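You operate a simulated robot arm through the tools that you are given. There is no shell and no other tool.

You run a simulated robot arm. Do the job below in one go: nothing can be reset, and whatever is moved stays where it is left.

## Task
Put things in order on the top of the desk. At the end: the orange vase stands where the brown glass jar stood; the brown glass jar is in the cream water dish; the clear stemmed glass stands where the teal pen tin stood; the teal pen tin stands where the orange vase stood; whatever was shut is shut again. Leave all else as you found it, and nothing knocked over.

It is judged by the outcome, as a careful person would: the job done as asked, and still so three seconds after it is handed in. It fails if anything else is knocked over, pushed out of place, dropped, spilled or broken.

## Robot
A 6-joint arm with a two-finger parallel gripper, fixed in place. Base frame: the origin is at the foot of the arm, x ahead of it, y to its left, z up; the work surface is at about z = 0. Units: mm, degrees, N and s.
With the tool pointing down near the work surface it reaches from about 180 to 460 mm from the base axis. Its first joint turns from -70.0 to 70.0 degrees. Payload 1.9 kg.
The tool frame sits at the grasp point between the pads (the TCP): z along the fingers, y along the line on which they close. The tips reach 23 mm beyond it. The gripper opens to 94 mm. The fingers are 38 mm wide and 10 mm thick; the gripper's body (54 by 96 mm) begins 39 mm behind the TCP.
Orientation is that of the tool frame in the base frame, as a unit quaternion [x, y, z, w]. With the fingers straight down and closing along the base's y, the tool's x points along the base's -x, its y along +y and its z along -z.

## Interface
- The arm moves only by the tool nudge_tool. Its argument "deltas" is text: rows parted by semicolons, each of 6 numbers parted by spaces: the shift along the base's x, y, z in mm, then the turn, a rotation vector about the base's x, y, z in degrees. In form: x y z ax ay az; .... A call has 1 to 20 rows; each row shifts and turns the commanded pose from where the row before left it. "gripper" is the finger opening in mm, from 0 to 94, set as the call begins (left out, the last holds). A row lasts 0.2 s, in which the tool goes at most 50 mm and 8.6 degrees; a call with a longer step from one row to the next is refused whole, and so is a gripper value outside its range. Where a pose cannot be reached the arm comes as near as it can. A force on the tool above 40 N (or 10 N above the force at the start of the call, whichever is more), or a blocked arm, ends the call early, and 0.2 s more pass. Each finger travels about 108 mm/s and halts on what it meets, pressing with about 32 N; the grip force reading is that of the motor and also rises with nothing between the fingers. The clock runs only during rows and for 0.2 s after the last one: add rows that do not move to give the fingers time. The reply holds the time, the measured pose of the TCP, the force on the tool along the base axes, the opening and the grip force, in the units named above and with some noise, with the torque about the TCP (base axes, N m) and any sound that the robot's microphone picked up, and new pictures: "views" is both (left out), scene, wrist or none.
- Cameras (640 x 400 px; columns grow to the right, rows downward): "scene" is fixed at [73, 323.3, 430.4]; the picture's right is [-0.59, -0.81, 0.00], its down [-0.40, 0.30, -0.87] and it looks along [0.70, -0.51, -0.50] (base axes); focal length 214 px, centre (320, 200). "wrist" rides on the gripper at [86, 16, -74] in the tool frame; the picture's right is [-0.18, 0.98, 0.00], its down [-0.58, -0.11, -0.81] and it looks along [-0.79, -0.15, 0.59] (tool axes); focal length 243 px, centre (320, 200). There is no depth. A picture from a camera that has moved, and an enlarged one, comes with that camera's place and axes in the base frame and with its lens.
- close_up(camera, box): a new picture of the part [left, top, right, bottom] of that camera's present view, enlarged. No time passes.
- job_done(): hands the job in; it is judged then, once.

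Nothing tells you positions but the pictures and the camera data. Unless the task says otherwise, let go and move clear before handing in.

The tools are called after ">>>" as a command line: name --argument value ..., lists and objects as JSON in quotes. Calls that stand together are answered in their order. nudge_tool: Moves the arm, as the interface text tells. Its arguments: {"type":"object","properties":{"deltas":{"type":"string"},"gripper":{"type":"number"},"views":{"type":"string","enum":["both","scene","wrist","none"]}},"required":["deltas"]} The other tools are called the same way: close_up (camera, box) takes an enlarged picture of a part of a camera's view; job_done () hands the job in.

At the start:

```text
time_s: 0.0
ee_pos: [325.8, -0.4, 351.7]
tcp_rot: [-0.001, 1.0, 0.0, 0.0]
ft_force: [0.1, 0.3, 0.1]
moment: [0.03, 0.03, 0.01]
width: 94.1
gripper_force: 0.1
```

scene: 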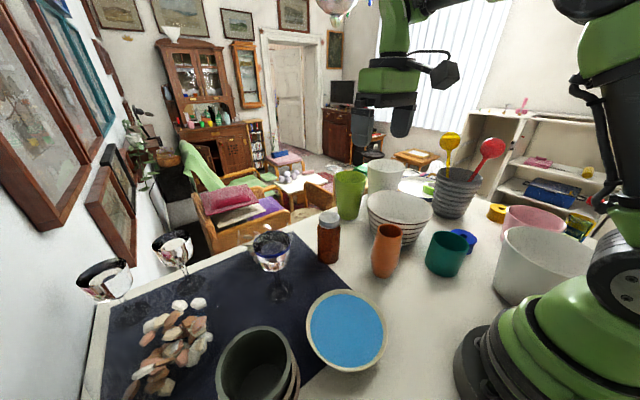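
wrist: 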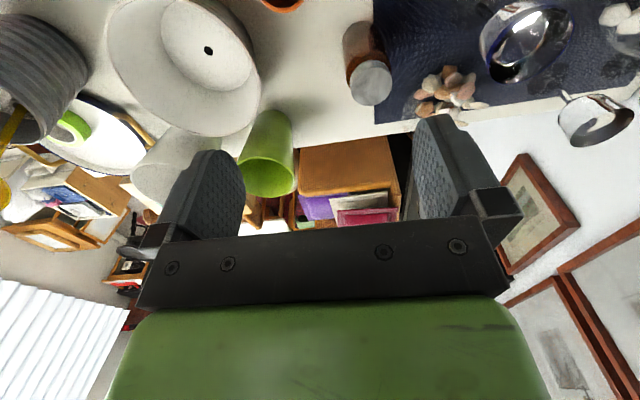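

I see a desk with an orange vase, a brown jar with a cap, a teal tin, stemmed glasses and a blue-filled cream dish. I'll take enlarged views first to locate everything.

>>> close_up --camera "scene" --box '[220, 150, 480, 312]'

>>> close_up --camera "scene" --box '[60, 200, 400, 400]'

>>> close_up --camera "wrist" --box '[320, 0, 640, 200]'

```text
2.46 times, centred on (350, 231) of scene
camera zoom: at [73.0, 323.3, 430.4], right [-0.59, -0.81, 0.0], down [-0.4, 0.3, -0.87], along [0.7, -0.51, -0.5], focal length 528 px, centre (246, 124)
```

zoom: 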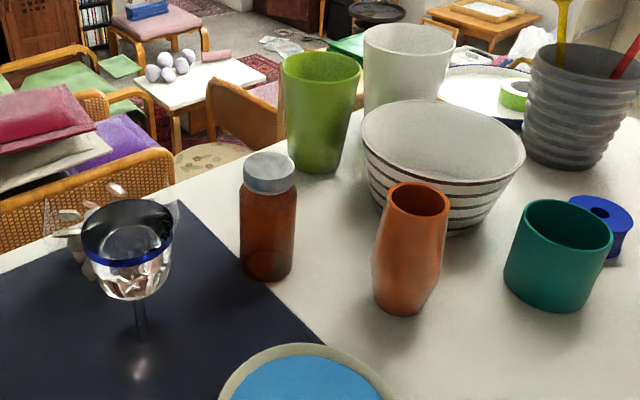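

```text
1.88 times, centred on (230, 300) of scene
camera zoom: at [73.0, 323.3, 430.4], right [-0.59, -0.81, 0.0], down [-0.4, 0.3, -0.87], along [0.7, -0.51, -0.5], focal length 404 px, centre (489, 12)
```

zoom: 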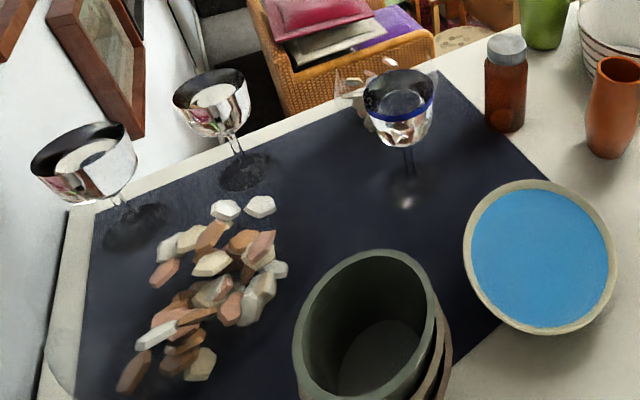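

```text
2.00 times, centred on (480, 100) of wrist
camera zoom: at [239.6, 17.0, 425.5], right [0.18, 0.98, 0.0], down [0.58, -0.11, 0.81], along [0.79, -0.15, -0.59], focal length 485 px, centre (0, 400)
```

zoom: 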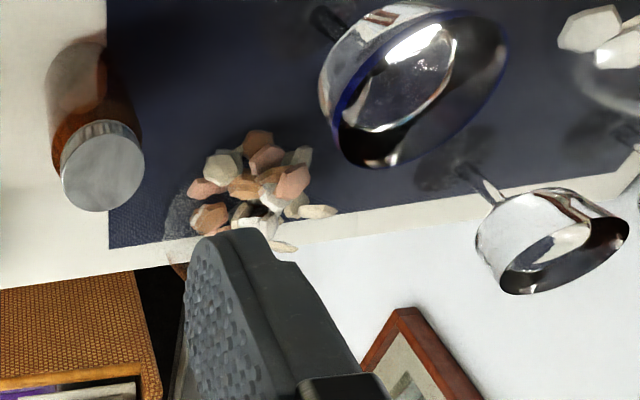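

I need to tell the stemmed glasses apart and see what is shut (the jar's lid perhaps). Zooming in more.

>>> close_up --camera "scene" --box '[230, 210, 310, 310]'

>>> close_up --camera "scene" --box '[70, 210, 210, 330]'

>>> close_up --camera "scene" --box '[310, 200, 350, 270]'

>>> close_up --camera "scene" --box '[400, 130, 640, 320]'

>>> close_up --camera "scene" --box '[200, 280, 400, 400]'

```text
4.00 times, centred on (270, 260) of scene
camera zoom: at [73.0, 323.3, 430.4], right [-0.59, -0.81, 0.0], down [-0.4, 0.3, -0.87], along [0.7, -0.51, -0.5], focal length 858 px, centre (520, -40)
```

zoom: 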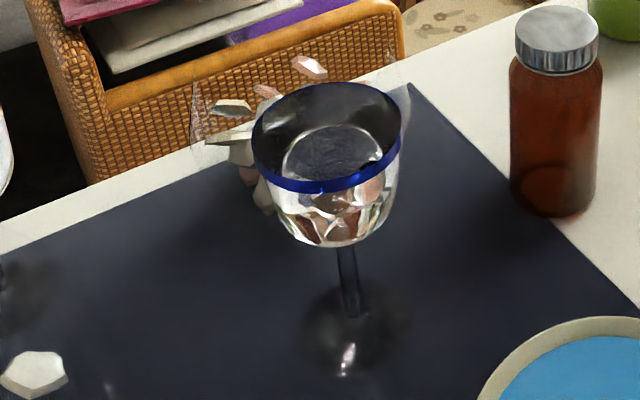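

```text
3.33 times, centred on (140, 270) of scene
camera zoom: at [73.0, 323.3, 430.4], right [-0.59, -0.81, 0.0], down [-0.4, 0.3, -0.87], along [0.7, -0.51, -0.5], focal length 715 px, centre (920, -33)
```

zoom: 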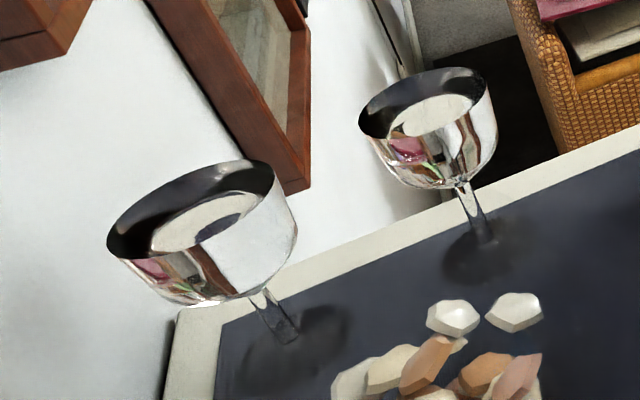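

```text
5.71 times, centred on (330, 235) of scene
camera zoom: at [73.0, 323.3, 430.4], right [-0.59, -0.81, 0.0], down [-0.4, 0.3, -0.87], along [0.7, -0.51, -0.5], focal length 1226 px, centre (263, 0)
```

zoom: 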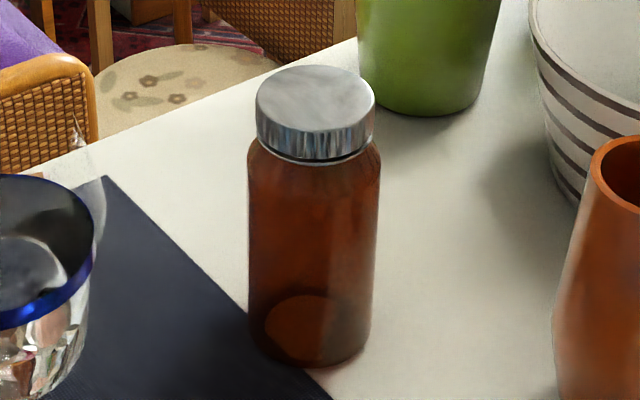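

```text
2.11 times, centred on (520, 225) of scene
camera zoom: at [73.0, 323.3, 430.4], right [-0.59, -0.81, 0.0], down [-0.4, 0.3, -0.87], along [0.7, -0.51, -0.5], focal length 452 px, centre (-101, 147)
```

zoom: 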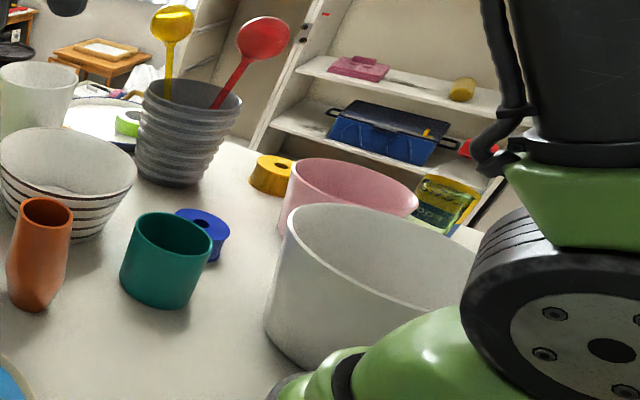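

```text
3.20 times, centred on (300, 340) of scene
camera zoom: at [73.0, 323.3, 430.4], right [-0.59, -0.81, 0.0], down [-0.4, 0.3, -0.87], along [0.7, -0.51, -0.5], focal length 686 px, centre (384, -248)
```

zoom: 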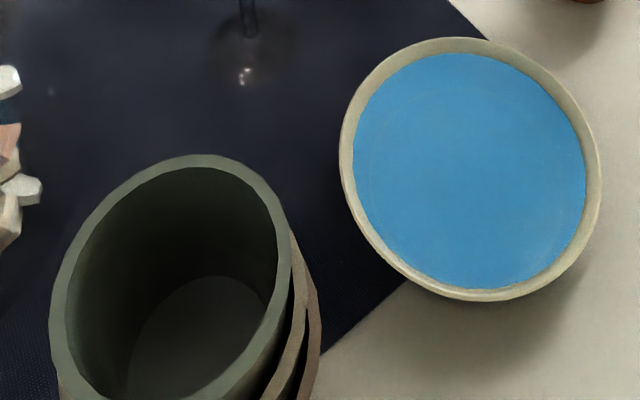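

The vase is near (290,-26), the brown capped jar near (404,54), the teal tin near (208,-174), the blue-rimmed glass near (390,212), the dish near (225,150), and there may be a clear container behind the glass. I'll move high up to view the left side with the wrist camera before touching anything.

>>> nudge_tool --deltas "-20 38 -8 0 0 0;-20 38 -8 0 0 0;-20 38 -8 0 0 0;-20 38 -8 0 0 0;-16 30 -8 0 0 0;0 0 0 0 0 0" --views "both"

```text
time_s: 1.4
ee_pos: [229.7, 179.2, 309.2]
tcp_rot: [0.0, 1.0, 0.0, 0.0]
ft_force: [0.5, -0.1, 0.5]
moment: [0.03, -0.03, 0.03]
width: 94.1
gripper_force: 0.1
camera wrist: at [142.2, 197.0, 384.8], right [0.18, 0.98, 0.0], down [0.58, -0.11, 0.81], along [0.79, -0.15, -0.59], focal length 243 px, centre (320, 200)
```

scene: 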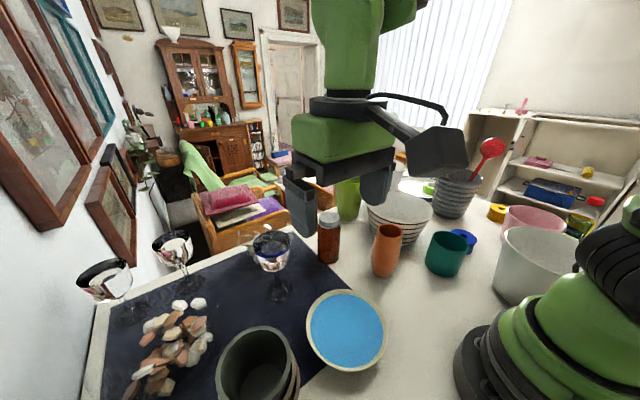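
wrist: 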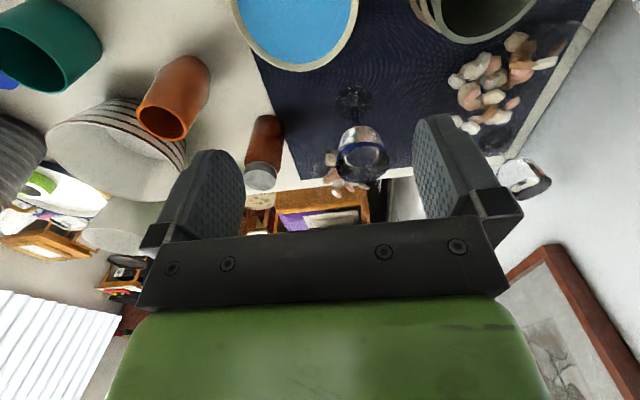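

The wrist camera now sees the dish, jar, glass and vase. I'll enlarge for detail.

>>> close_up --camera "wrist" --box '[300, 70, 420, 210]'

>>> close_up --camera "wrist" --box '[210, 0, 400, 110]'

>>> close_up --camera "wrist" --box '[420, 0, 640, 210]'

>>> close_up --camera "wrist" --box '[100, 30, 300, 210]'

>>> close_up --camera "wrist" --box '[0, 0, 220, 140]'

```text
2.86 times, centred on (360, 140) of wrist
camera zoom: at [142.2, 197.0, 384.8], right [0.18, 0.98, 0.0], down [0.58, -0.11, 0.81], along [0.79, -0.15, -0.59], focal length 693 px, centre (206, 371)
```

zoom: 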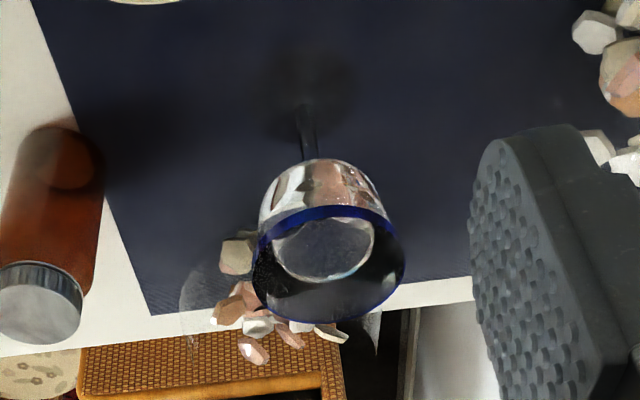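

```text
3.37 times, centred on (305, 55) of wrist
camera zoom: at [142.2, 197.0, 384.8], right [0.18, 0.98, 0.0], down [0.58, -0.11, 0.81], along [0.79, -0.15, -0.59], focal length 817 px, centre (370, 688)
```

zoom: 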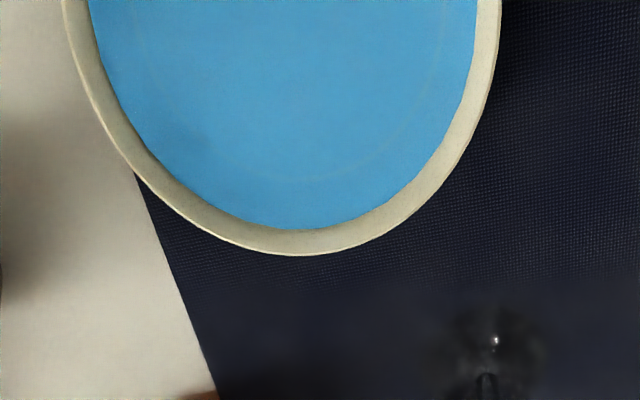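

```text
1.90 times, centred on (530, 105) of wrist
camera zoom: at [142.2, 197.0, 384.8], right [0.18, 0.98, 0.0], down [0.58, -0.11, 0.81], along [0.79, -0.15, -0.59], focal length 462 px, centre (-80, 381)
```

zoom: 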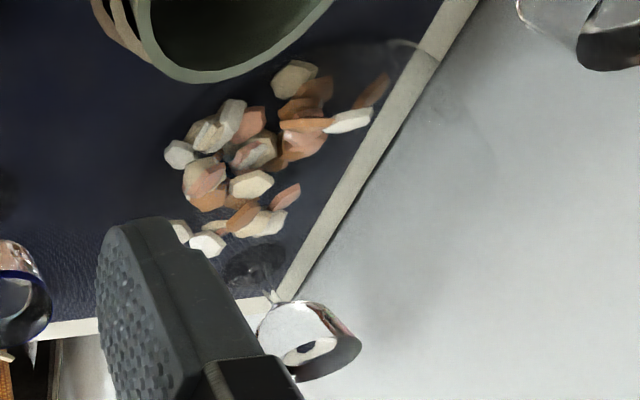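

```text
2.22 times, centred on (200, 120) of wrist
camera zoom: at [142.2, 197.0, 384.8], right [0.18, 0.98, 0.0], down [0.58, -0.11, 0.81], along [0.79, -0.15, -0.59], focal length 539 px, centre (587, 378)
```

zoom: 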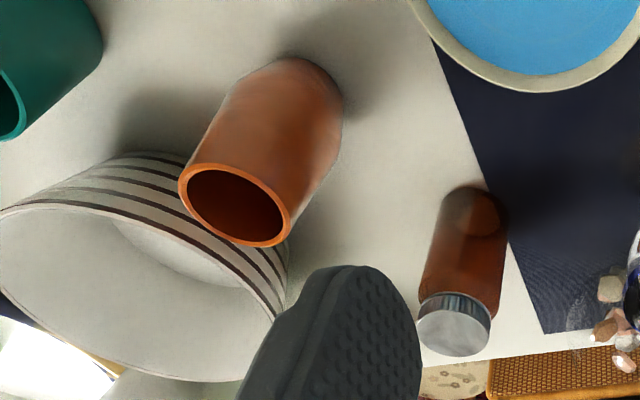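

```text
2.86 times, centred on (110, 70) of wrist
camera zoom: at [142.2, 197.0, 384.8], right [0.18, 0.98, 0.0], down [0.58, -0.11, 0.81], along [0.79, -0.15, -0.59], focal length 693 px, centre (920, 571)
```

zoom: 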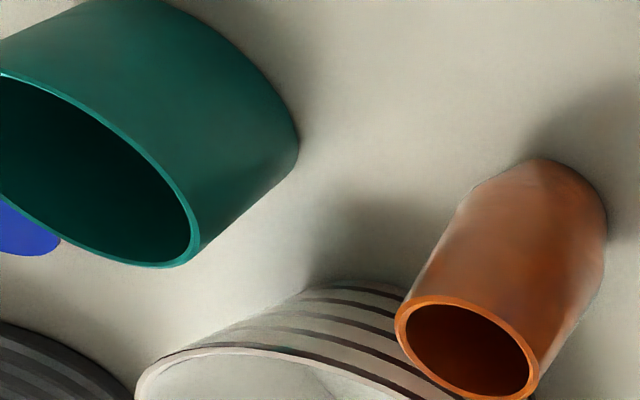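

The blue-rimmed glass is the only reachable transparent stemmed glass; the two silver ones are beyond reach. I'll now turn the gripper so the wrist camera looks to the left side and inspect the dish.

>>> nudge_tool --deltas "0 -11 0 0 0 8.2;0 -11 0 0 0 8.2;0 -11 0 0 0 8.2;0 -11 0 0 0 8.2;0 -11 0 0 0 8.2;0 -11 0 0 0 8.2;0 -11 0 0 0 8.2;0 -11 0 0 0 8.2;0 -11 0 0 0 8.2;0 -11 0 0 0 8.2;0 -11 0 0 0 8;0 0 0 0 0 0" --views "both"

```text
time_s: 4.0
ee_pos: [229.3, 61.9, 311.8]
tcp_rot: [0.708, -0.706, -0.001, 0.002]
ft_force: [-0.9, 0.2, -0.7]
moment: [0.01, 0.0, -0.01]
width: 93.9
gripper_force: 0.1
camera wrist: at [214.2, -24.5, 385.5], right [-0.98, 0.18, 0.0], down [0.11, 0.58, 0.81], along [0.15, 0.79, -0.59], focal length 243 px, centre (320, 200)
```

scene: 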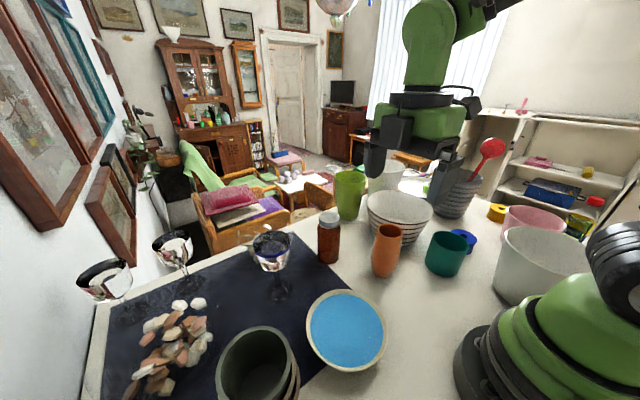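
wrist: 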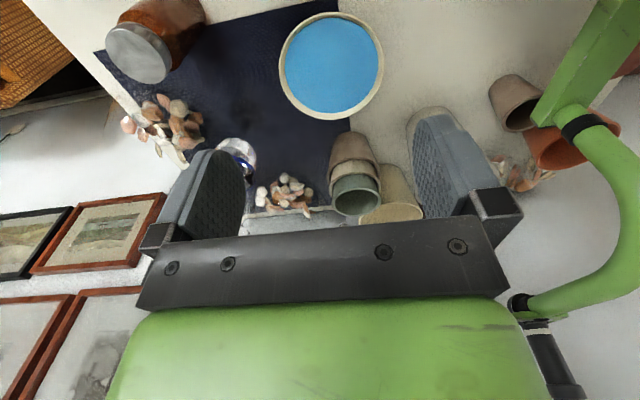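

I can see the dish from above now. I'll enlarge it, the jar and the glass.

>>> close_up --camera "wrist" --box '[250, 0, 410, 130]'

>>> close_up --camera "wrist" --box '[90, 0, 270, 200]'

>>> close_up --camera "scene" --box '[290, 270, 410, 390]'

```text
3.08 times, centred on (330, 65) of wrist
camera zoom: at [214.2, -24.5, 385.5], right [-0.98, 0.18, 0.0], down [0.11, 0.58, 0.81], along [0.15, 0.79, -0.59], focal length 746 px, centre (289, 615)
```

zoom: 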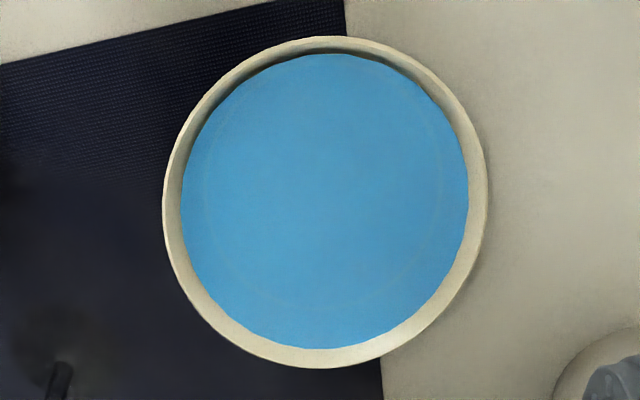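

```text
2.00 times, centred on (180, 100) of wrist
camera zoom: at [214.2, -24.5, 385.5], right [-0.98, 0.18, 0.0], down [0.11, 0.58, 0.81], along [0.15, 0.79, -0.59], focal length 485 px, centre (600, 400)
```

zoom: 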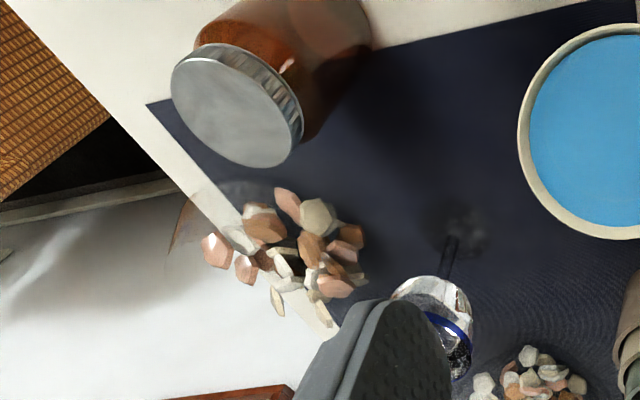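

```text
3.33 times, centred on (350, 330) of scene
camera zoom: at [73.0, 323.3, 430.4], right [-0.59, -0.81, 0.0], down [-0.4, 0.3, -0.87], along [0.7, -0.51, -0.5], focal length 715 px, centre (220, -233)
```

zoom: 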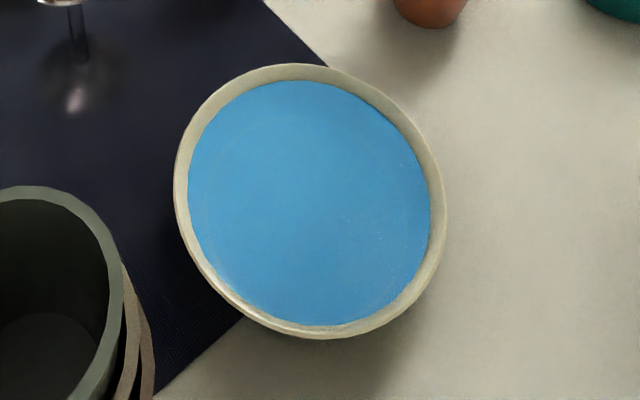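

The dish is a shallow one centred near (229,146) with its rim about 18 mm high; the jar stands near (409,50). I'll turn back and hover above the jar.

>>> nudge_tool --deltas "14 -1 -5 0 0 -8.2;14 -1 -5 0 0 -8.2;14 -1 -5 0 0 -8.2;14 -1 -5 0 0 -8.2;14 -1 -5 0 0 -8.2;14 -1 -5 0 0 -8.2;14 -1 -5 0 0 -8.2;14 -1 -5 0 0 -8.2;14 -1 -5 0 0 -8.2;14 -1 -5 0 0 -8.2;14 -1 -5 0 0 -8;0 0 0 0 0 0" --views "both"

```text
time_s: 6.6
ee_pos: [383.8, 49.4, 254.9]
tcp_rot: [0.002, 1.0, 0.001, 0.0]
ft_force: [0.3, -0.5, -0.7]
moment: [0.02, 0.0, 0.01]
width: 94.0
gripper_force: 0.1
camera wrist: at [297.9, 66.7, 330.2], right [0.19, 0.98, 0.0], down [0.58, -0.11, 0.81], along [0.79, -0.15, -0.59], focal length 243 px, centre (320, 200)
```

scene: 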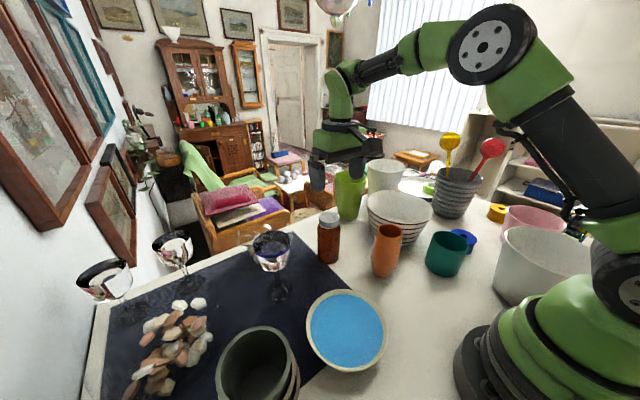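
wrist: 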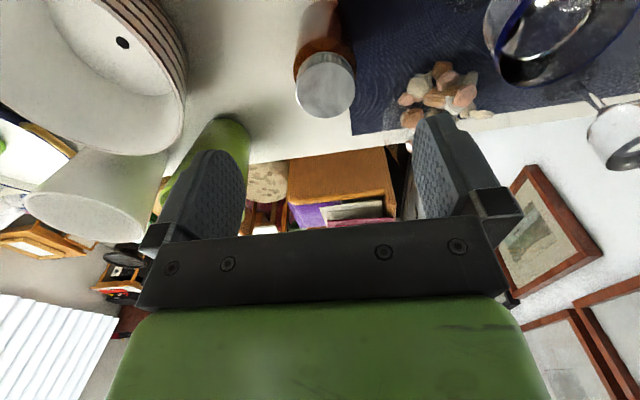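

>>> close_up --camera "wrist" --box '[260, 0, 420, 130]'

>>> close_up --camera "wrist" --box '[440, 0, 640, 120]'

```text
3.08 times, centred on (340, 65) of wrist
camera zoom: at [297.9, 66.7, 330.2], right [0.19, 0.98, 0.0], down [0.58, -0.11, 0.81], along [0.79, -0.15, -0.59], focal length 746 px, centre (258, 615)
```

zoom: 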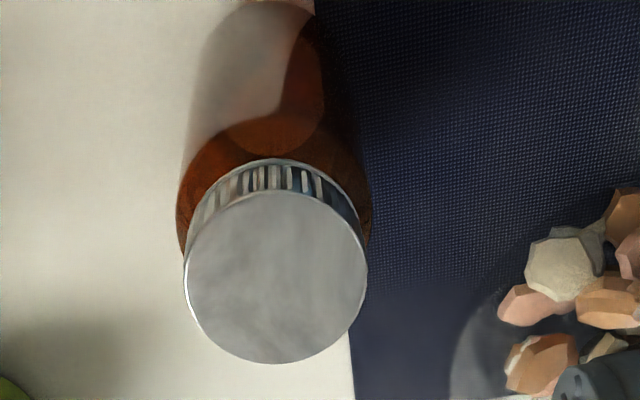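

```text
3.20 times, centred on (540, 60) of wrist
camera zoom: at [297.9, 66.7, 330.2], right [0.19, 0.98, 0.0], down [0.58, -0.11, 0.81], along [0.79, -0.15, -0.59], focal length 776 px, centre (-384, 648)
```

zoom: 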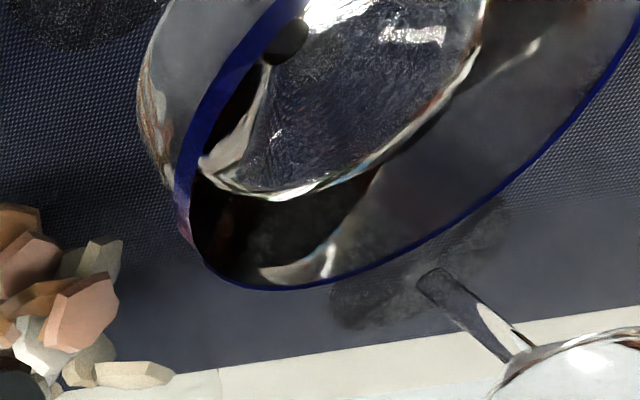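

The jar's lid centre is at about (408.5,51) with the top near z=134, and the body is about 60 mm wide. I'll descend around it with the fingers open, stopping with the palm above the lid.

>>> nudge_tool --deltas "12 1 -10 0 0 0;12.5 0 -20 0 0 0;0 0 -25 0 0 0;0 0 -25 0 0 0;0 0 -25 0 0 0;0 0 -20 0 0 0;0 0 -15 0 0 0;0 0 -12 0 0 0;0 0 0 0 0 0" --gripper 94 --views "both"

```text
time_s: 8.6
ee_pos: [410.0, 49.9, 102.6]
tcp_rot: [0.001, 1.0, 0.001, 0.0]
ft_force: [-0.6, -1.0, 0.2]
moment: [-0.03, 0.03, 0.0]
width: 94.4
gripper_force: 0.2
camera wrist: at [323.0, 67.6, 176.3], right [0.18, 0.98, 0.0], down [0.58, -0.11, 0.81], along [0.79, -0.15, -0.59], focal length 243 px, centre (320, 200)
```

scene: 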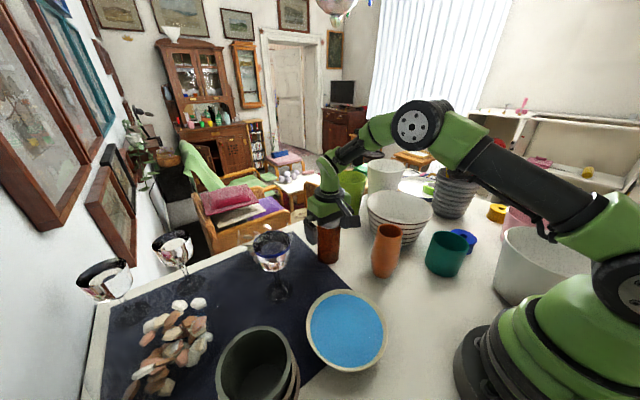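
wrist: 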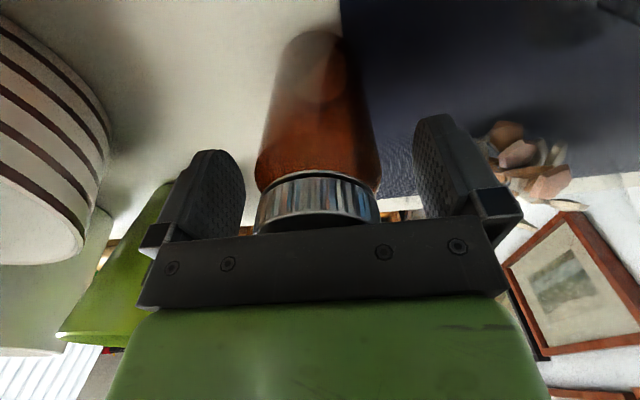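

The fingers straddle the jar's body with the palm just above the lid. Closing on the body now.

>>> nudge_tool --deltas "0 0 0 0 0 0;0 0 0 0 0 0;0 0 0 0 0 0;0 0 0 0 0 0" --gripper 40 --views "both"

```text
time_s: 9.6
ee_pos: [410.1, 51.4, 101.5]
tcp_rot: [0.0, 1.0, 0.001, 0.0]
ft_force: [0.6, -1.2, 0.2]
moment: [0.02, -0.03, -0.01]
width: 59.4
gripper_force: 32.3
camera wrist: at [323.0, 67.5, 176.5], right [0.18, 0.98, 0.0], down [0.58, -0.11, 0.81], along [0.79, -0.15, -0.59], focal length 243 px, centre (320, 200)
```

scene: 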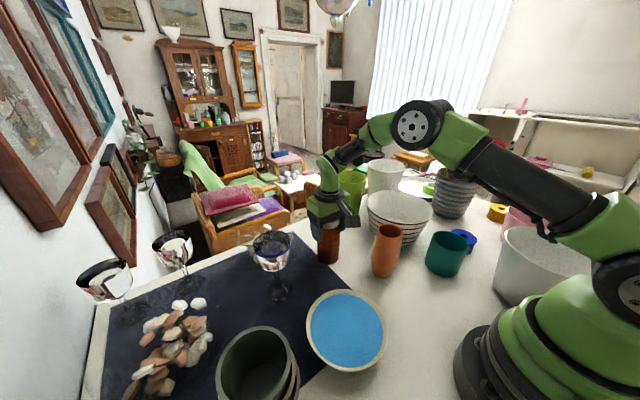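
wrist: 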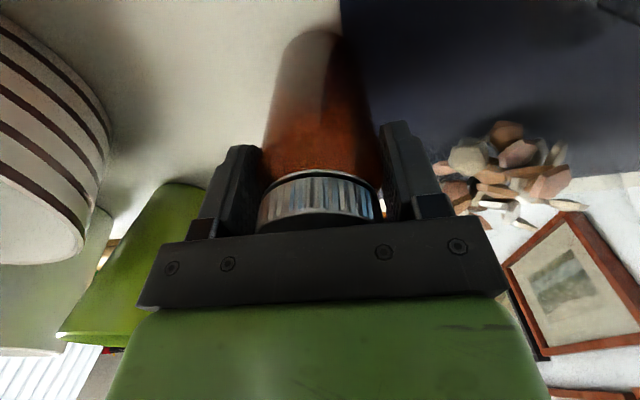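

The jar is held (59 mm wide). I'll lift it straight up and see whether it hangs steadily.

>>> nudge_tool --deltas "0 0 8 0 0 0;0 0 14 0 0 0;0 0 16 0 0 0;0 0 16 0 0 0;0 0 10 0 0 0;0 0 0 0 0 0" --views "both"

```text
time_s: 11.0
ee_pos: [408.6, 50.9, 169.5]
tcp_rot: [0.0, 1.0, 0.002, -0.001]
ft_force: [-0.1, 0.6, -2.4]
moment: [0.04, -0.01, 0.01]
width: 59.3
gripper_force: 31.7
camera wrist: at [322.2, 67.5, 244.3], right [0.18, 0.98, 0.0], down [0.58, -0.11, 0.81], along [0.79, -0.15, -0.59], focal length 243 px, centre (320, 200)
```

scene: 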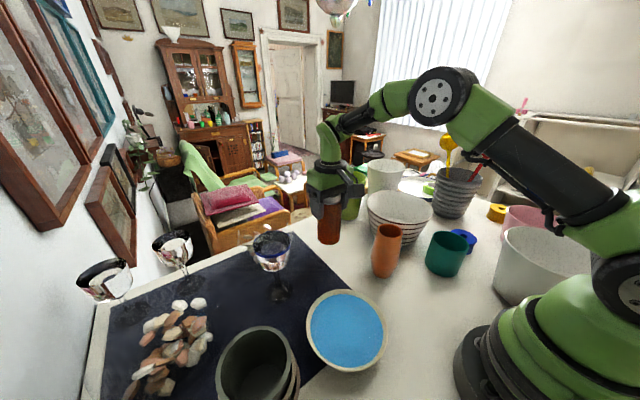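
wrist: 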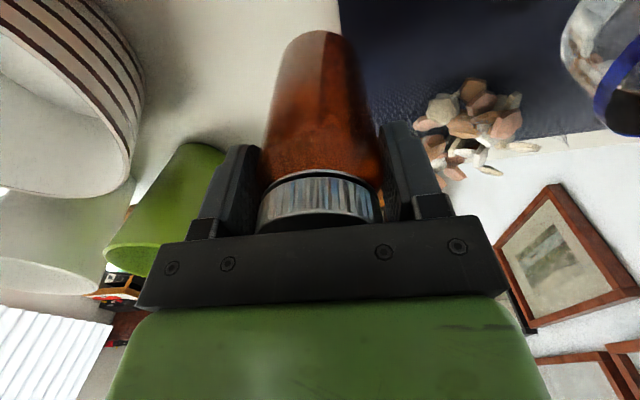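

The jar lifts cleanly. Moving it over to the dish at about (229,146).

>>> nudge_tool --deltas "-10 5 0 0 0 0;-18 9.5 0 0 0 0;-20 10.5 0 0 0 0;-20 10.5 0 0 0 0;-20 10.5 0 0 0 0;-20 10.5 0 0 0 0;-20 10.5 0 0 0 0;-20 10.5 0 0 0 0;-18 9.5 0 0 0 0;-10 5.5 0 0 0 0;-3.5 2 0 0 0 0;0 0 0 0 0 0;0 0 0 0 0 0" --views "both"

```text
time_s: 13.8
ee_pos: [228.0, 145.4, 169.9]
tcp_rot: [0.0, 1.0, 0.001, -0.001]
ft_force: [-0.1, 0.0, -2.5]
moment: [0.01, -0.01, 0.02]
width: 58.9
gripper_force: 32.1
camera wrist: at [141.2, 161.9, 244.0], right [0.18, 0.98, 0.0], down [0.58, -0.11, 0.81], along [0.79, -0.15, -0.59], focal length 243 px, centre (320, 200)
```

scene: 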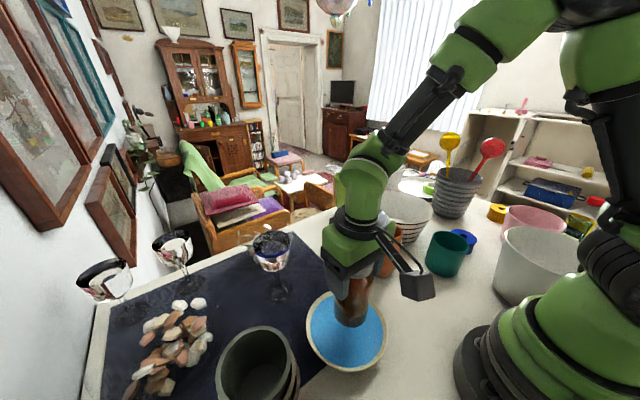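
wrist: 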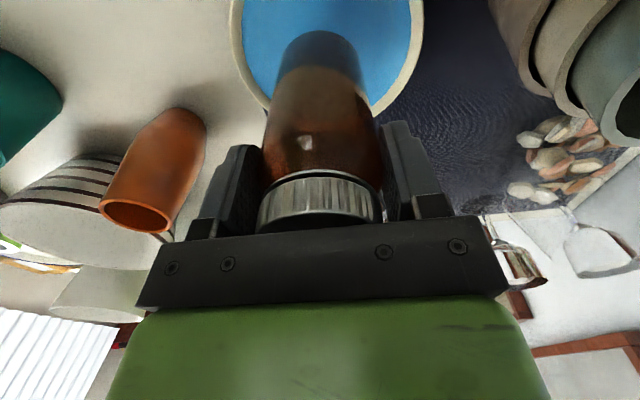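

The jar is over the middle of the dish. I'll lower it, then go in small steps while watching for contact.

>>> nudge_tool --deltas "1 0 -12 0 0 0;0 0 -15 0 0 0;0 0 -12 0 0 0;0 0 -8 0 0 0;0 0 0 0 0 0" --views "both"

```text
time_s: 15.0
ee_pos: [231.1, 146.3, 119.5]
tcp_rot: [0.001, 1.0, 0.001, 0.0]
ft_force: [0.2, -0.6, -3.0]
moment: [-0.03, 0.01, 0.01]
width: 59.3
gripper_force: 32.0
camera wrist: at [144.4, 162.9, 195.2], right [0.18, 0.98, 0.0], down [0.58, -0.11, 0.81], along [0.79, -0.15, -0.59], focal length 243 px, centre (320, 200)
```

scene: 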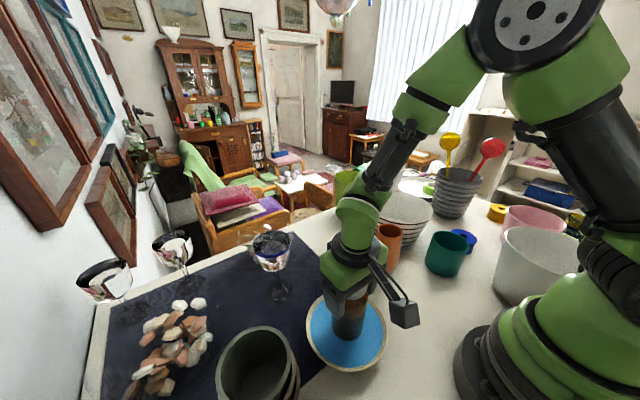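
wrist: 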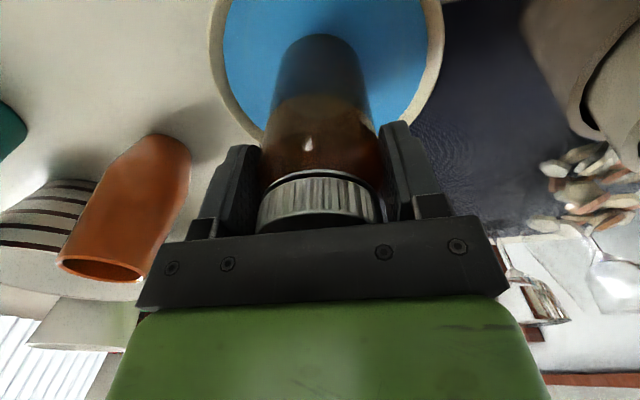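

Jar bottom is about 19 mm above the desk, near rim height. Lowering slowly.

>>> nudge_tool --deltas "0 0 -2 0 0 0;0 0 -2 0 0 0;0 0 -1.5 0 0 0;0 0 0 0 0 0" --views "none"

>>> nudge_tool --deltas "0 0 -1.5 0 0 0;0 0 -1.5 0 0 0;0 0 0 0 0 0" --views "none"

```text
time_s: 16.0
ee_pos: [229.5, 146.4, 115.8]
tcp_rot: [0.0, 1.0, 0.002, 0.0]
ft_force: [0.6, 0.1, -2.1]
moment: [0.01, 0.01, -0.01]
width: 59.3
gripper_force: 31.8
```

```text
time_s: 16.8
ee_pos: [230.5, 146.7, 112.5]
tcp_rot: [0.0, 1.0, 0.001, -0.001]
ft_force: [-0.2, -0.1, -3.9]
moment: [0.02, 0.01, 0.01]
width: 58.8
gripper_force: 31.9
```

No contact yet; the jar bottom is around 10 mm. I'll keep lowering.

>>> nudge_tool --deltas "0 0 -1.5 0 0 0;0 0 -1.5 0 0 0;0 0 0 0 0 0" --views "wrist"

```text
time_s: 17.6
ee_pos: [230.5, 145.8, 109.6]
tcp_rot: [0.0, 1.0, 0.001, 0.0]
ft_force: [-0.5, -0.5, -2.0]
moment: [0.02, 0.06, -0.01]
width: 59.0
gripper_force: 31.5
camera wrist: at [143.8, 162.4, 184.2], right [0.18, 0.98, 0.0], down [0.58, -0.11, 0.81], along [0.79, -0.15, -0.59], focal length 243 px, centre (320, 200)
```

wrist: 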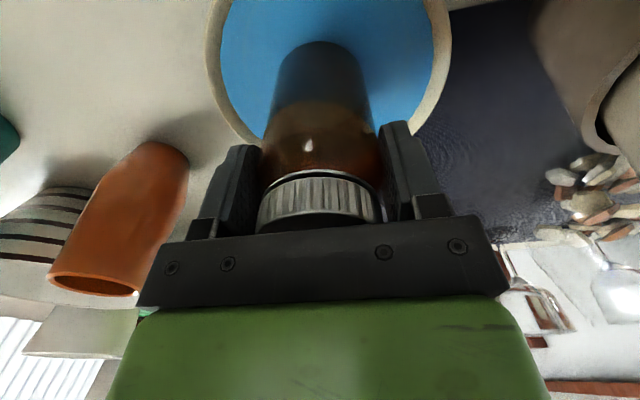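

The jar's lower edge has started to pass below the blue surface, so it's water. Continuing down gently.

>>> nudge_tool --deltas "0 0 -1.5 0 0 0;0 0 -1.5 0 0 0;0 0 0 0 0 0" --views "none"

>>> nudge_tool --deltas "0 0 -1 0 0 0;0 0 -1 0 0 0;0 0 0 0 0 0" --views "wrist"

```text
time_s: 18.4
ee_pos: [229.4, 144.8, 107.7]
tcp_rot: [0.001, 1.0, 0.001, 0.0]
ft_force: [-0.6, -1.0, 3.4]
moment: [-0.21, 0.12, -0.02]
width: 59.0
gripper_force: 31.7
```

```text
time_s: 19.2
ee_pos: [230.3, 146.7, 106.7]
tcp_rot: [0.0, 1.0, 0.001, 0.0]
ft_force: [-2.5, -7.9, 25.6]
moment: [-0.55, -0.14, -0.11]
width: 59.1
gripper_force: 31.7
camera wrist: at [143.9, 162.2, 179.6], right [0.18, 0.98, 0.0], down [0.58, -0.11, 0.81], along [0.79, -0.15, -0.59], focal length 243 px, centre (320, 200)
```

wrist: 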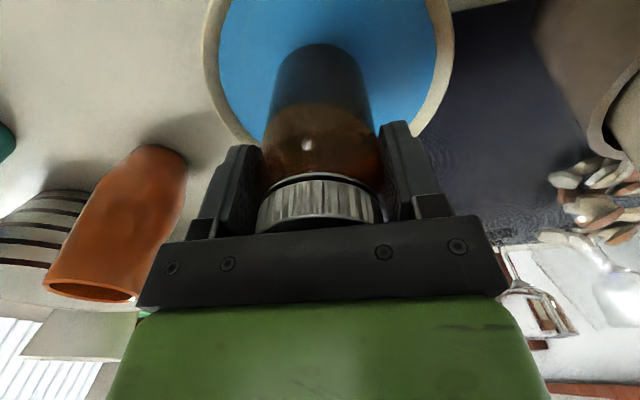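

Contact with the dish floor. I'll ease up a touch to unload, then open.

>>> nudge_tool --deltas "0 0 1 0 0 0;0 0 0.7 0 0 0;0 0 0 0 0 0" --views "none"

```text
time_s: 20.0
ee_pos: [231.1, 146.4, 106.2]
tcp_rot: [0.0, 1.0, 0.001, 0.0]
ft_force: [0.9, -0.3, -2.8]
moment: [-0.01, 0.04, -0.01]
width: 59.2
gripper_force: 32.3
```

>>> nudge_tool --deltas "0 0 -0.6 0 0 0;0 0 0 0 0 0" --views "none"

```text
time_s: 20.6
ee_pos: [229.2, 146.3, 105.4]
tcp_rot: [0.0, 1.0, 0.001, 0.0]
ft_force: [-0.4, -0.2, -3.3]
moment: [0.03, 0.01, 0.01]
width: 59.0
gripper_force: 32.3
```

>>> nudge_tool --deltas "0 0 -0.6 0 0 0;0 0 0 0 0 0" --views "none"

```text
time_s: 21.2
ee_pos: [231.3, 145.3, 103.8]
tcp_rot: [0.0, 1.0, 0.001, 0.001]
ft_force: [-4.7, -6.3, 25.1]
moment: [-0.29, 0.1, -0.11]
width: 59.6
gripper_force: 32.0
```

>>> nudge_tool --deltas "0 0 0.3 0 0 0;0 0 0 0 0 0" --views "none"

```text
time_s: 21.8
ee_pos: [230.7, 145.4, 105.2]
tcp_rot: [0.001, 1.0, 0.001, 0.001]
ft_force: [-1.5, -7.3, 25.2]
moment: [-0.29, -0.27, -0.09]
width: 59.0
gripper_force: 31.9
```

>>> nudge_tool --deltas "0 0 0.5 0 0 0;0 0 0 0 0 0" --views "none"

```text
time_s: 22.4
ee_pos: [230.8, 145.4, 104.3]
tcp_rot: [0.0, 1.0, 0.001, 0.001]
ft_force: [1.9, 2.7, 8.9]
moment: [0.42, -0.39, 0.01]
width: 59.3
gripper_force: 32.6
```

Light contact now. Opening the fingers.

>>> nudge_tool --deltas "0 0 0 0 0 0;0 0 0 0 0 0;0 0 0 0 0 0" --gripper 94 --views "both"

```text
time_s: 23.2
ee_pos: [229.9, 145.8, 104.1]
tcp_rot: [0.0, 1.0, 0.001, 0.0]
ft_force: [0.9, 0.4, -0.3]
moment: [-0.03, -0.01, 0.02]
width: 93.9
gripper_force: 0.1
camera wrist: at [143.7, 162.6, 179.4], right [0.18, 0.98, 0.0], down [0.58, -0.11, 0.81], along [0.79, -0.15, -0.59], focal length 243 px, centre (320, 200)
```

scene: 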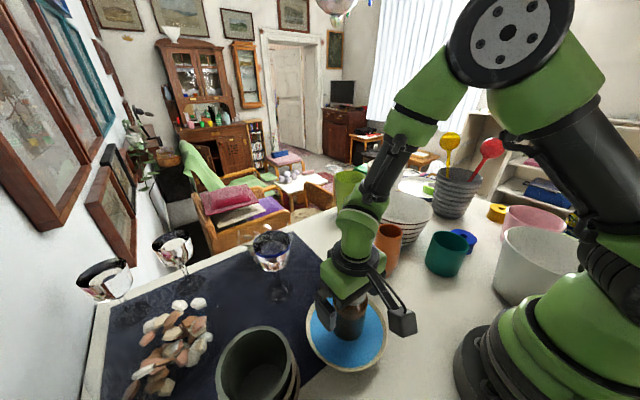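
wrist: 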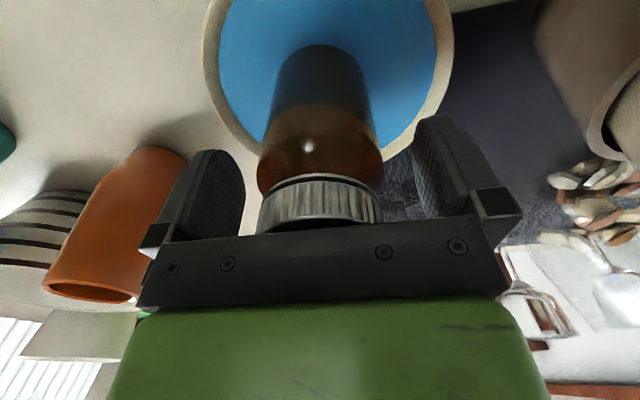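

The jar stands upright in the dish. I'll rise straight up and then swing round to look at the tin, vase and bowl from the wrist camera.

>>> nudge_tool --deltas "0 0 10 0 0 0;0 0 20 0 0 0;0 0 30 0 0 0;0 0 40 0 0 0;0 0 40 0 0 0;0 0 20 0 0 0;0 0 0 0 0 0" --views "scene"

>>> nudge_tool --deltas "-2 -15 4 0 0 -8.2;-2 -15 4 0 0 -8.2;-2 -15 4 0 0 -8.2;-2 -15 4 0 0 -8.2;-2 -15 4 0 0 -8.2;-2 -15 4 0 0 -8.2;-2 -15 4 0 0 -8.2;-2 -15 4 0 0 -8.2;-2 -15 4 0 0 -8.2;-2 -15 4 0 0 -8.2;0 -15 4 0 0 -8;0 0 0 0 0 0" --views "both"

```text
time_s: 24.8
ee_pos: [230.3, 146.2, 265.2]
tcp_rot: [-0.001, 1.0, 0.001, 0.0]
ft_force: [0.0, 0.3, -0.3]
moment: [-0.02, 0.01, 0.02]
width: 94.2
gripper_force: 0.0
```

scene: 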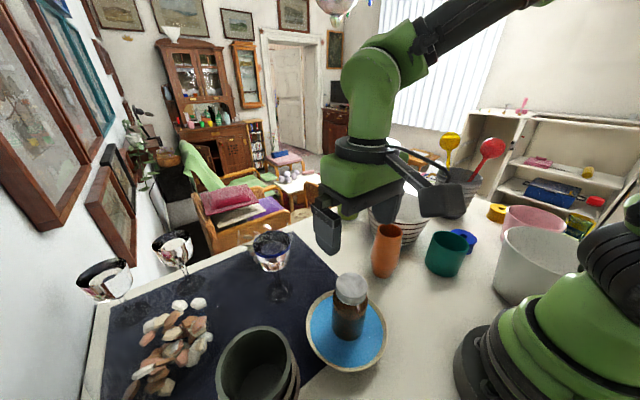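

```text
time_s: 27.4
ee_pos: [210.9, -17.8, 310.3]
tcp_rot: [0.709, 0.706, 0.0, 0.001]
ft_force: [0.3, 0.6, 0.7]
moment: [0.01, 0.0, 0.02]
width: 94.1
gripper_force: 0.1
camera wrist: at [226.3, 69.2, 384.5], right [0.98, -0.19, 0.0], down [-0.11, -0.58, 0.81], along [-0.15, -0.79, -0.59], focal length 243 px, centre (320, 200)
```

scene: 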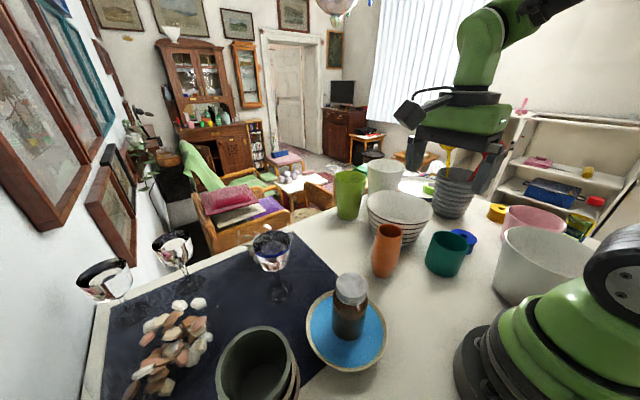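
wrist: 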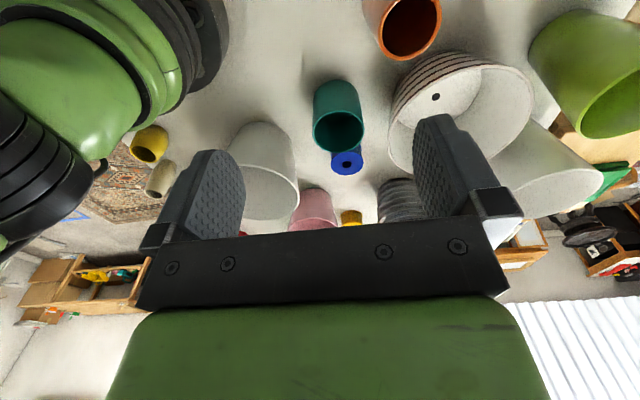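

Good view of tin, bowl, blue roll and white pot. Enlarging.

>>> close_up --camera "wrist" --box '[260, 50, 420, 200]'

>>> close_up --camera "wrist" --box '[340, 0, 560, 180]'

>>> close_up --camera "scene" --box '[290, 255, 400, 385]'

>>> close_up --camera "scene" --box '[350, 190, 500, 290]'

```text
2.67 times, centred on (340, 125) of wrist
camera zoom: at [226.3, 69.2, 384.5], right [0.98, -0.19, 0.0], down [-0.11, -0.58, 0.81], along [-0.15, -0.79, -0.59], focal length 647 px, centre (267, 400)
```

zoom: 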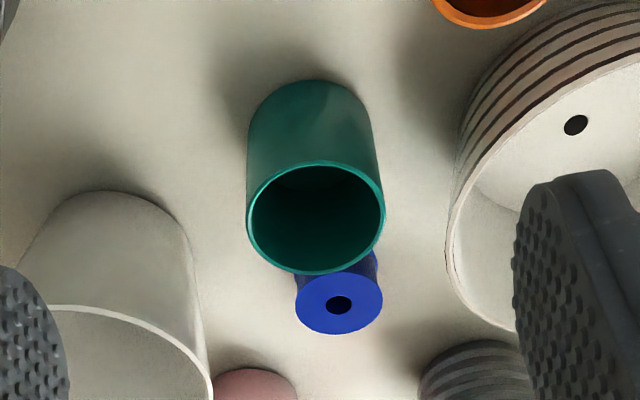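

```text
2.22 times, centred on (450, 90) of wrist
camera zoom: at [226.3, 69.2, 384.5], right [0.98, -0.19, 0.0], down [-0.11, -0.58, 0.81], along [-0.15, -0.79, -0.59], focal length 539 px, centre (31, 444)
```

zoom: 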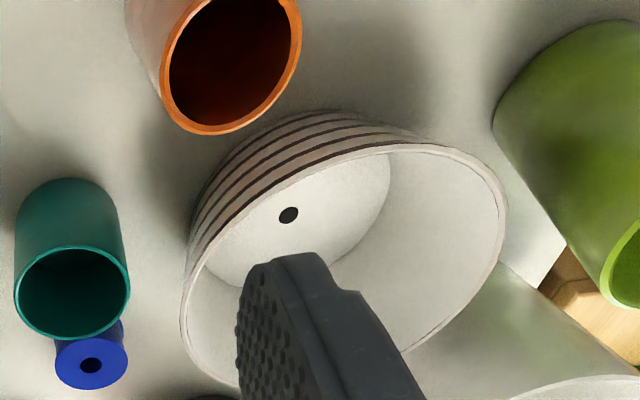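

```text
3.08 times, centred on (345, 320) of scene
camera zoom: at [73.0, 323.3, 430.4], right [-0.59, -0.81, 0.0], down [-0.4, 0.3, -0.87], along [0.7, -0.51, -0.5], focal length 660 px, centre (243, -169)
```

zoom: 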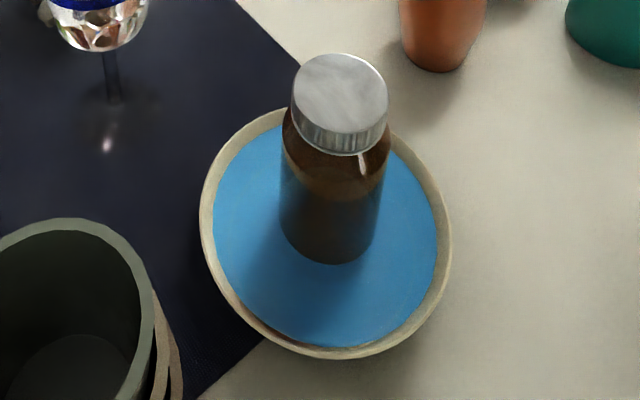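

```text
4.00 times, centred on (425, 240) of scene
camera zoom: at [73.0, 323.3, 430.4], right [-0.59, -0.81, 0.0], down [-0.4, 0.3, -0.87], along [0.7, -0.51, -0.5], focal length 858 px, centre (-100, 40)
```

zoom: 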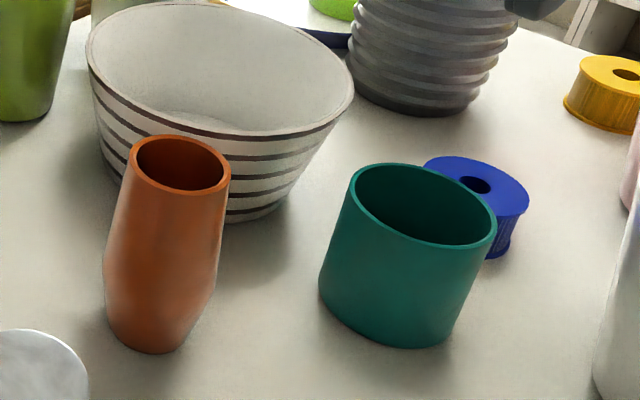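

The tin's rim is centred near (211,-171), 80 mm wide and 81 mm tall; the bowl is near (376,-188). Now hover over the vase to fix its position.

>>> nudge_tool --deltas "16 -2 -11 0 0 0;16 -2 -11 0 0 0;16 -2 -11 0 0 0;16 -2 -11 0 0 0;13 -2 -11 0 0 0;0 0 0 0 0 0" --views "both"

>>> close_up --camera "wrist" --box '[220, 0, 420, 150]'

```text
time_s: 28.8
ee_pos: [288.7, -28.2, 255.1]
tcp_rot: [0.707, 0.707, 0.0, 0.001]
ft_force: [-0.1, -1.0, 0.0]
moment: [-0.01, 0.04, -0.01]
width: 94.1
gripper_force: 0.0
camera wrist: at [304.1, 57.8, 329.2], right [0.98, -0.18, 0.0], down [-0.11, -0.58, 0.81], along [-0.15, -0.79, -0.59], focal length 243 px, centre (320, 200)
```

scene: 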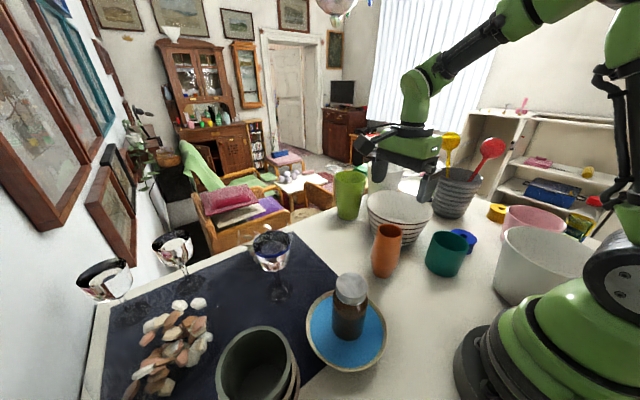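
wrist: 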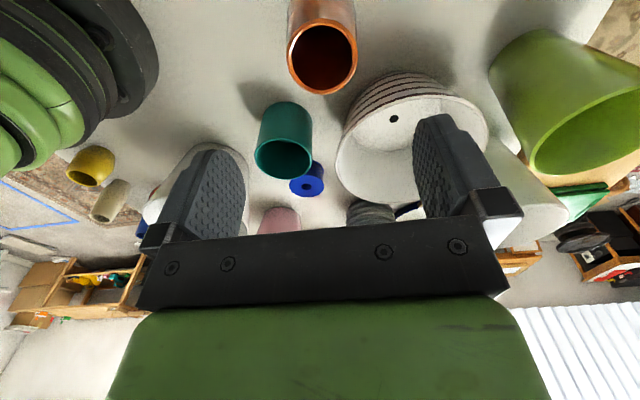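

```text
2.67 times, centred on (320, 75) of wrist
camera zoom: at [304.1, 57.8, 329.2], right [0.98, -0.18, 0.0], down [-0.11, -0.58, 0.81], along [-0.15, -0.79, -0.59], focal length 647 px, centre (320, 533)
```

zoom: 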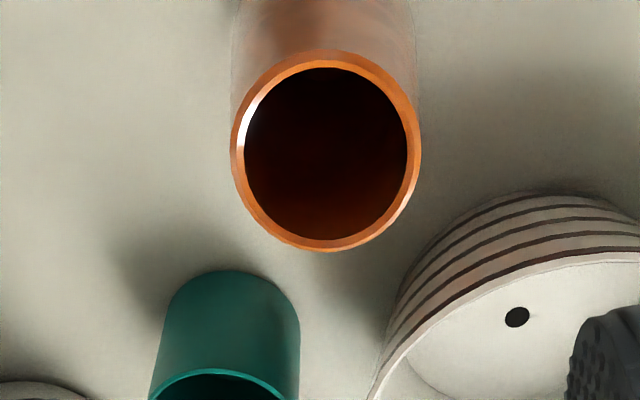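

The vase's rim is centred at about (289.6,-29.3), top near z=127, widest about 70 mm. I'll descend with the fingers on its ±x sides.

>>> nudge_tool --deltas "1.5 -1.1 -15 0 0 0;0 0 -25 0 0 0;0 0 -25 0 0 0;0 0 -25 0 0 0;0 0 -25 0 0 0;0 0 -20 0 0 0;0 0 -15 0 0 0;0 0 -9 0 0 0;0 0 0 0 0 0" --gripper 94 --views "both"

```text
time_s: 30.8
ee_pos: [289.4, -31.9, 94.0]
tcp_rot: [0.707, 0.707, 0.001, 0.0]
ft_force: [-0.9, 0.3, -0.2]
moment: [0.0, 0.01, 0.01]
width: 93.8
gripper_force: 0.0
camera wrist: at [305.5, 55.7, 169.7], right [0.98, -0.18, 0.0], down [-0.11, -0.58, 0.81], along [-0.15, -0.79, -0.59], focal length 243 px, centre (320, 200)
```

scene: 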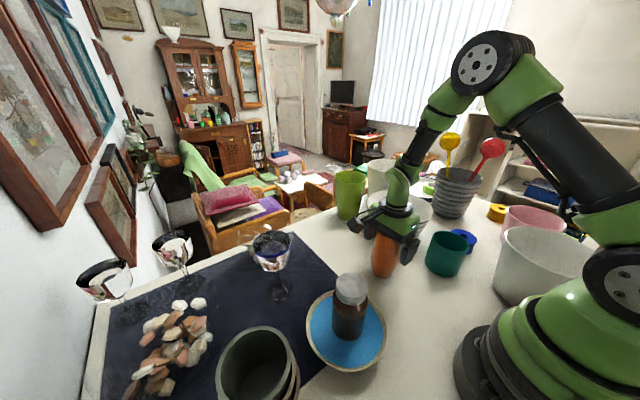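
wrist: 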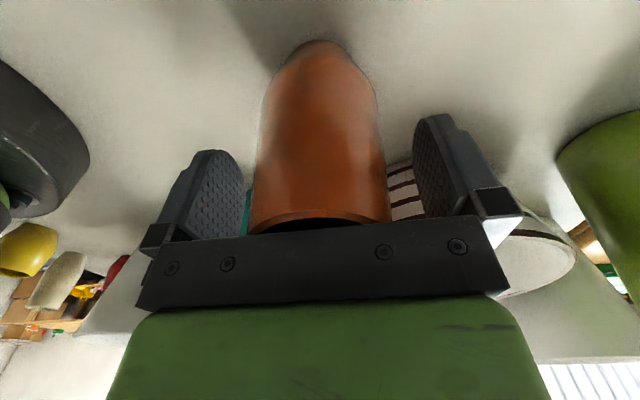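

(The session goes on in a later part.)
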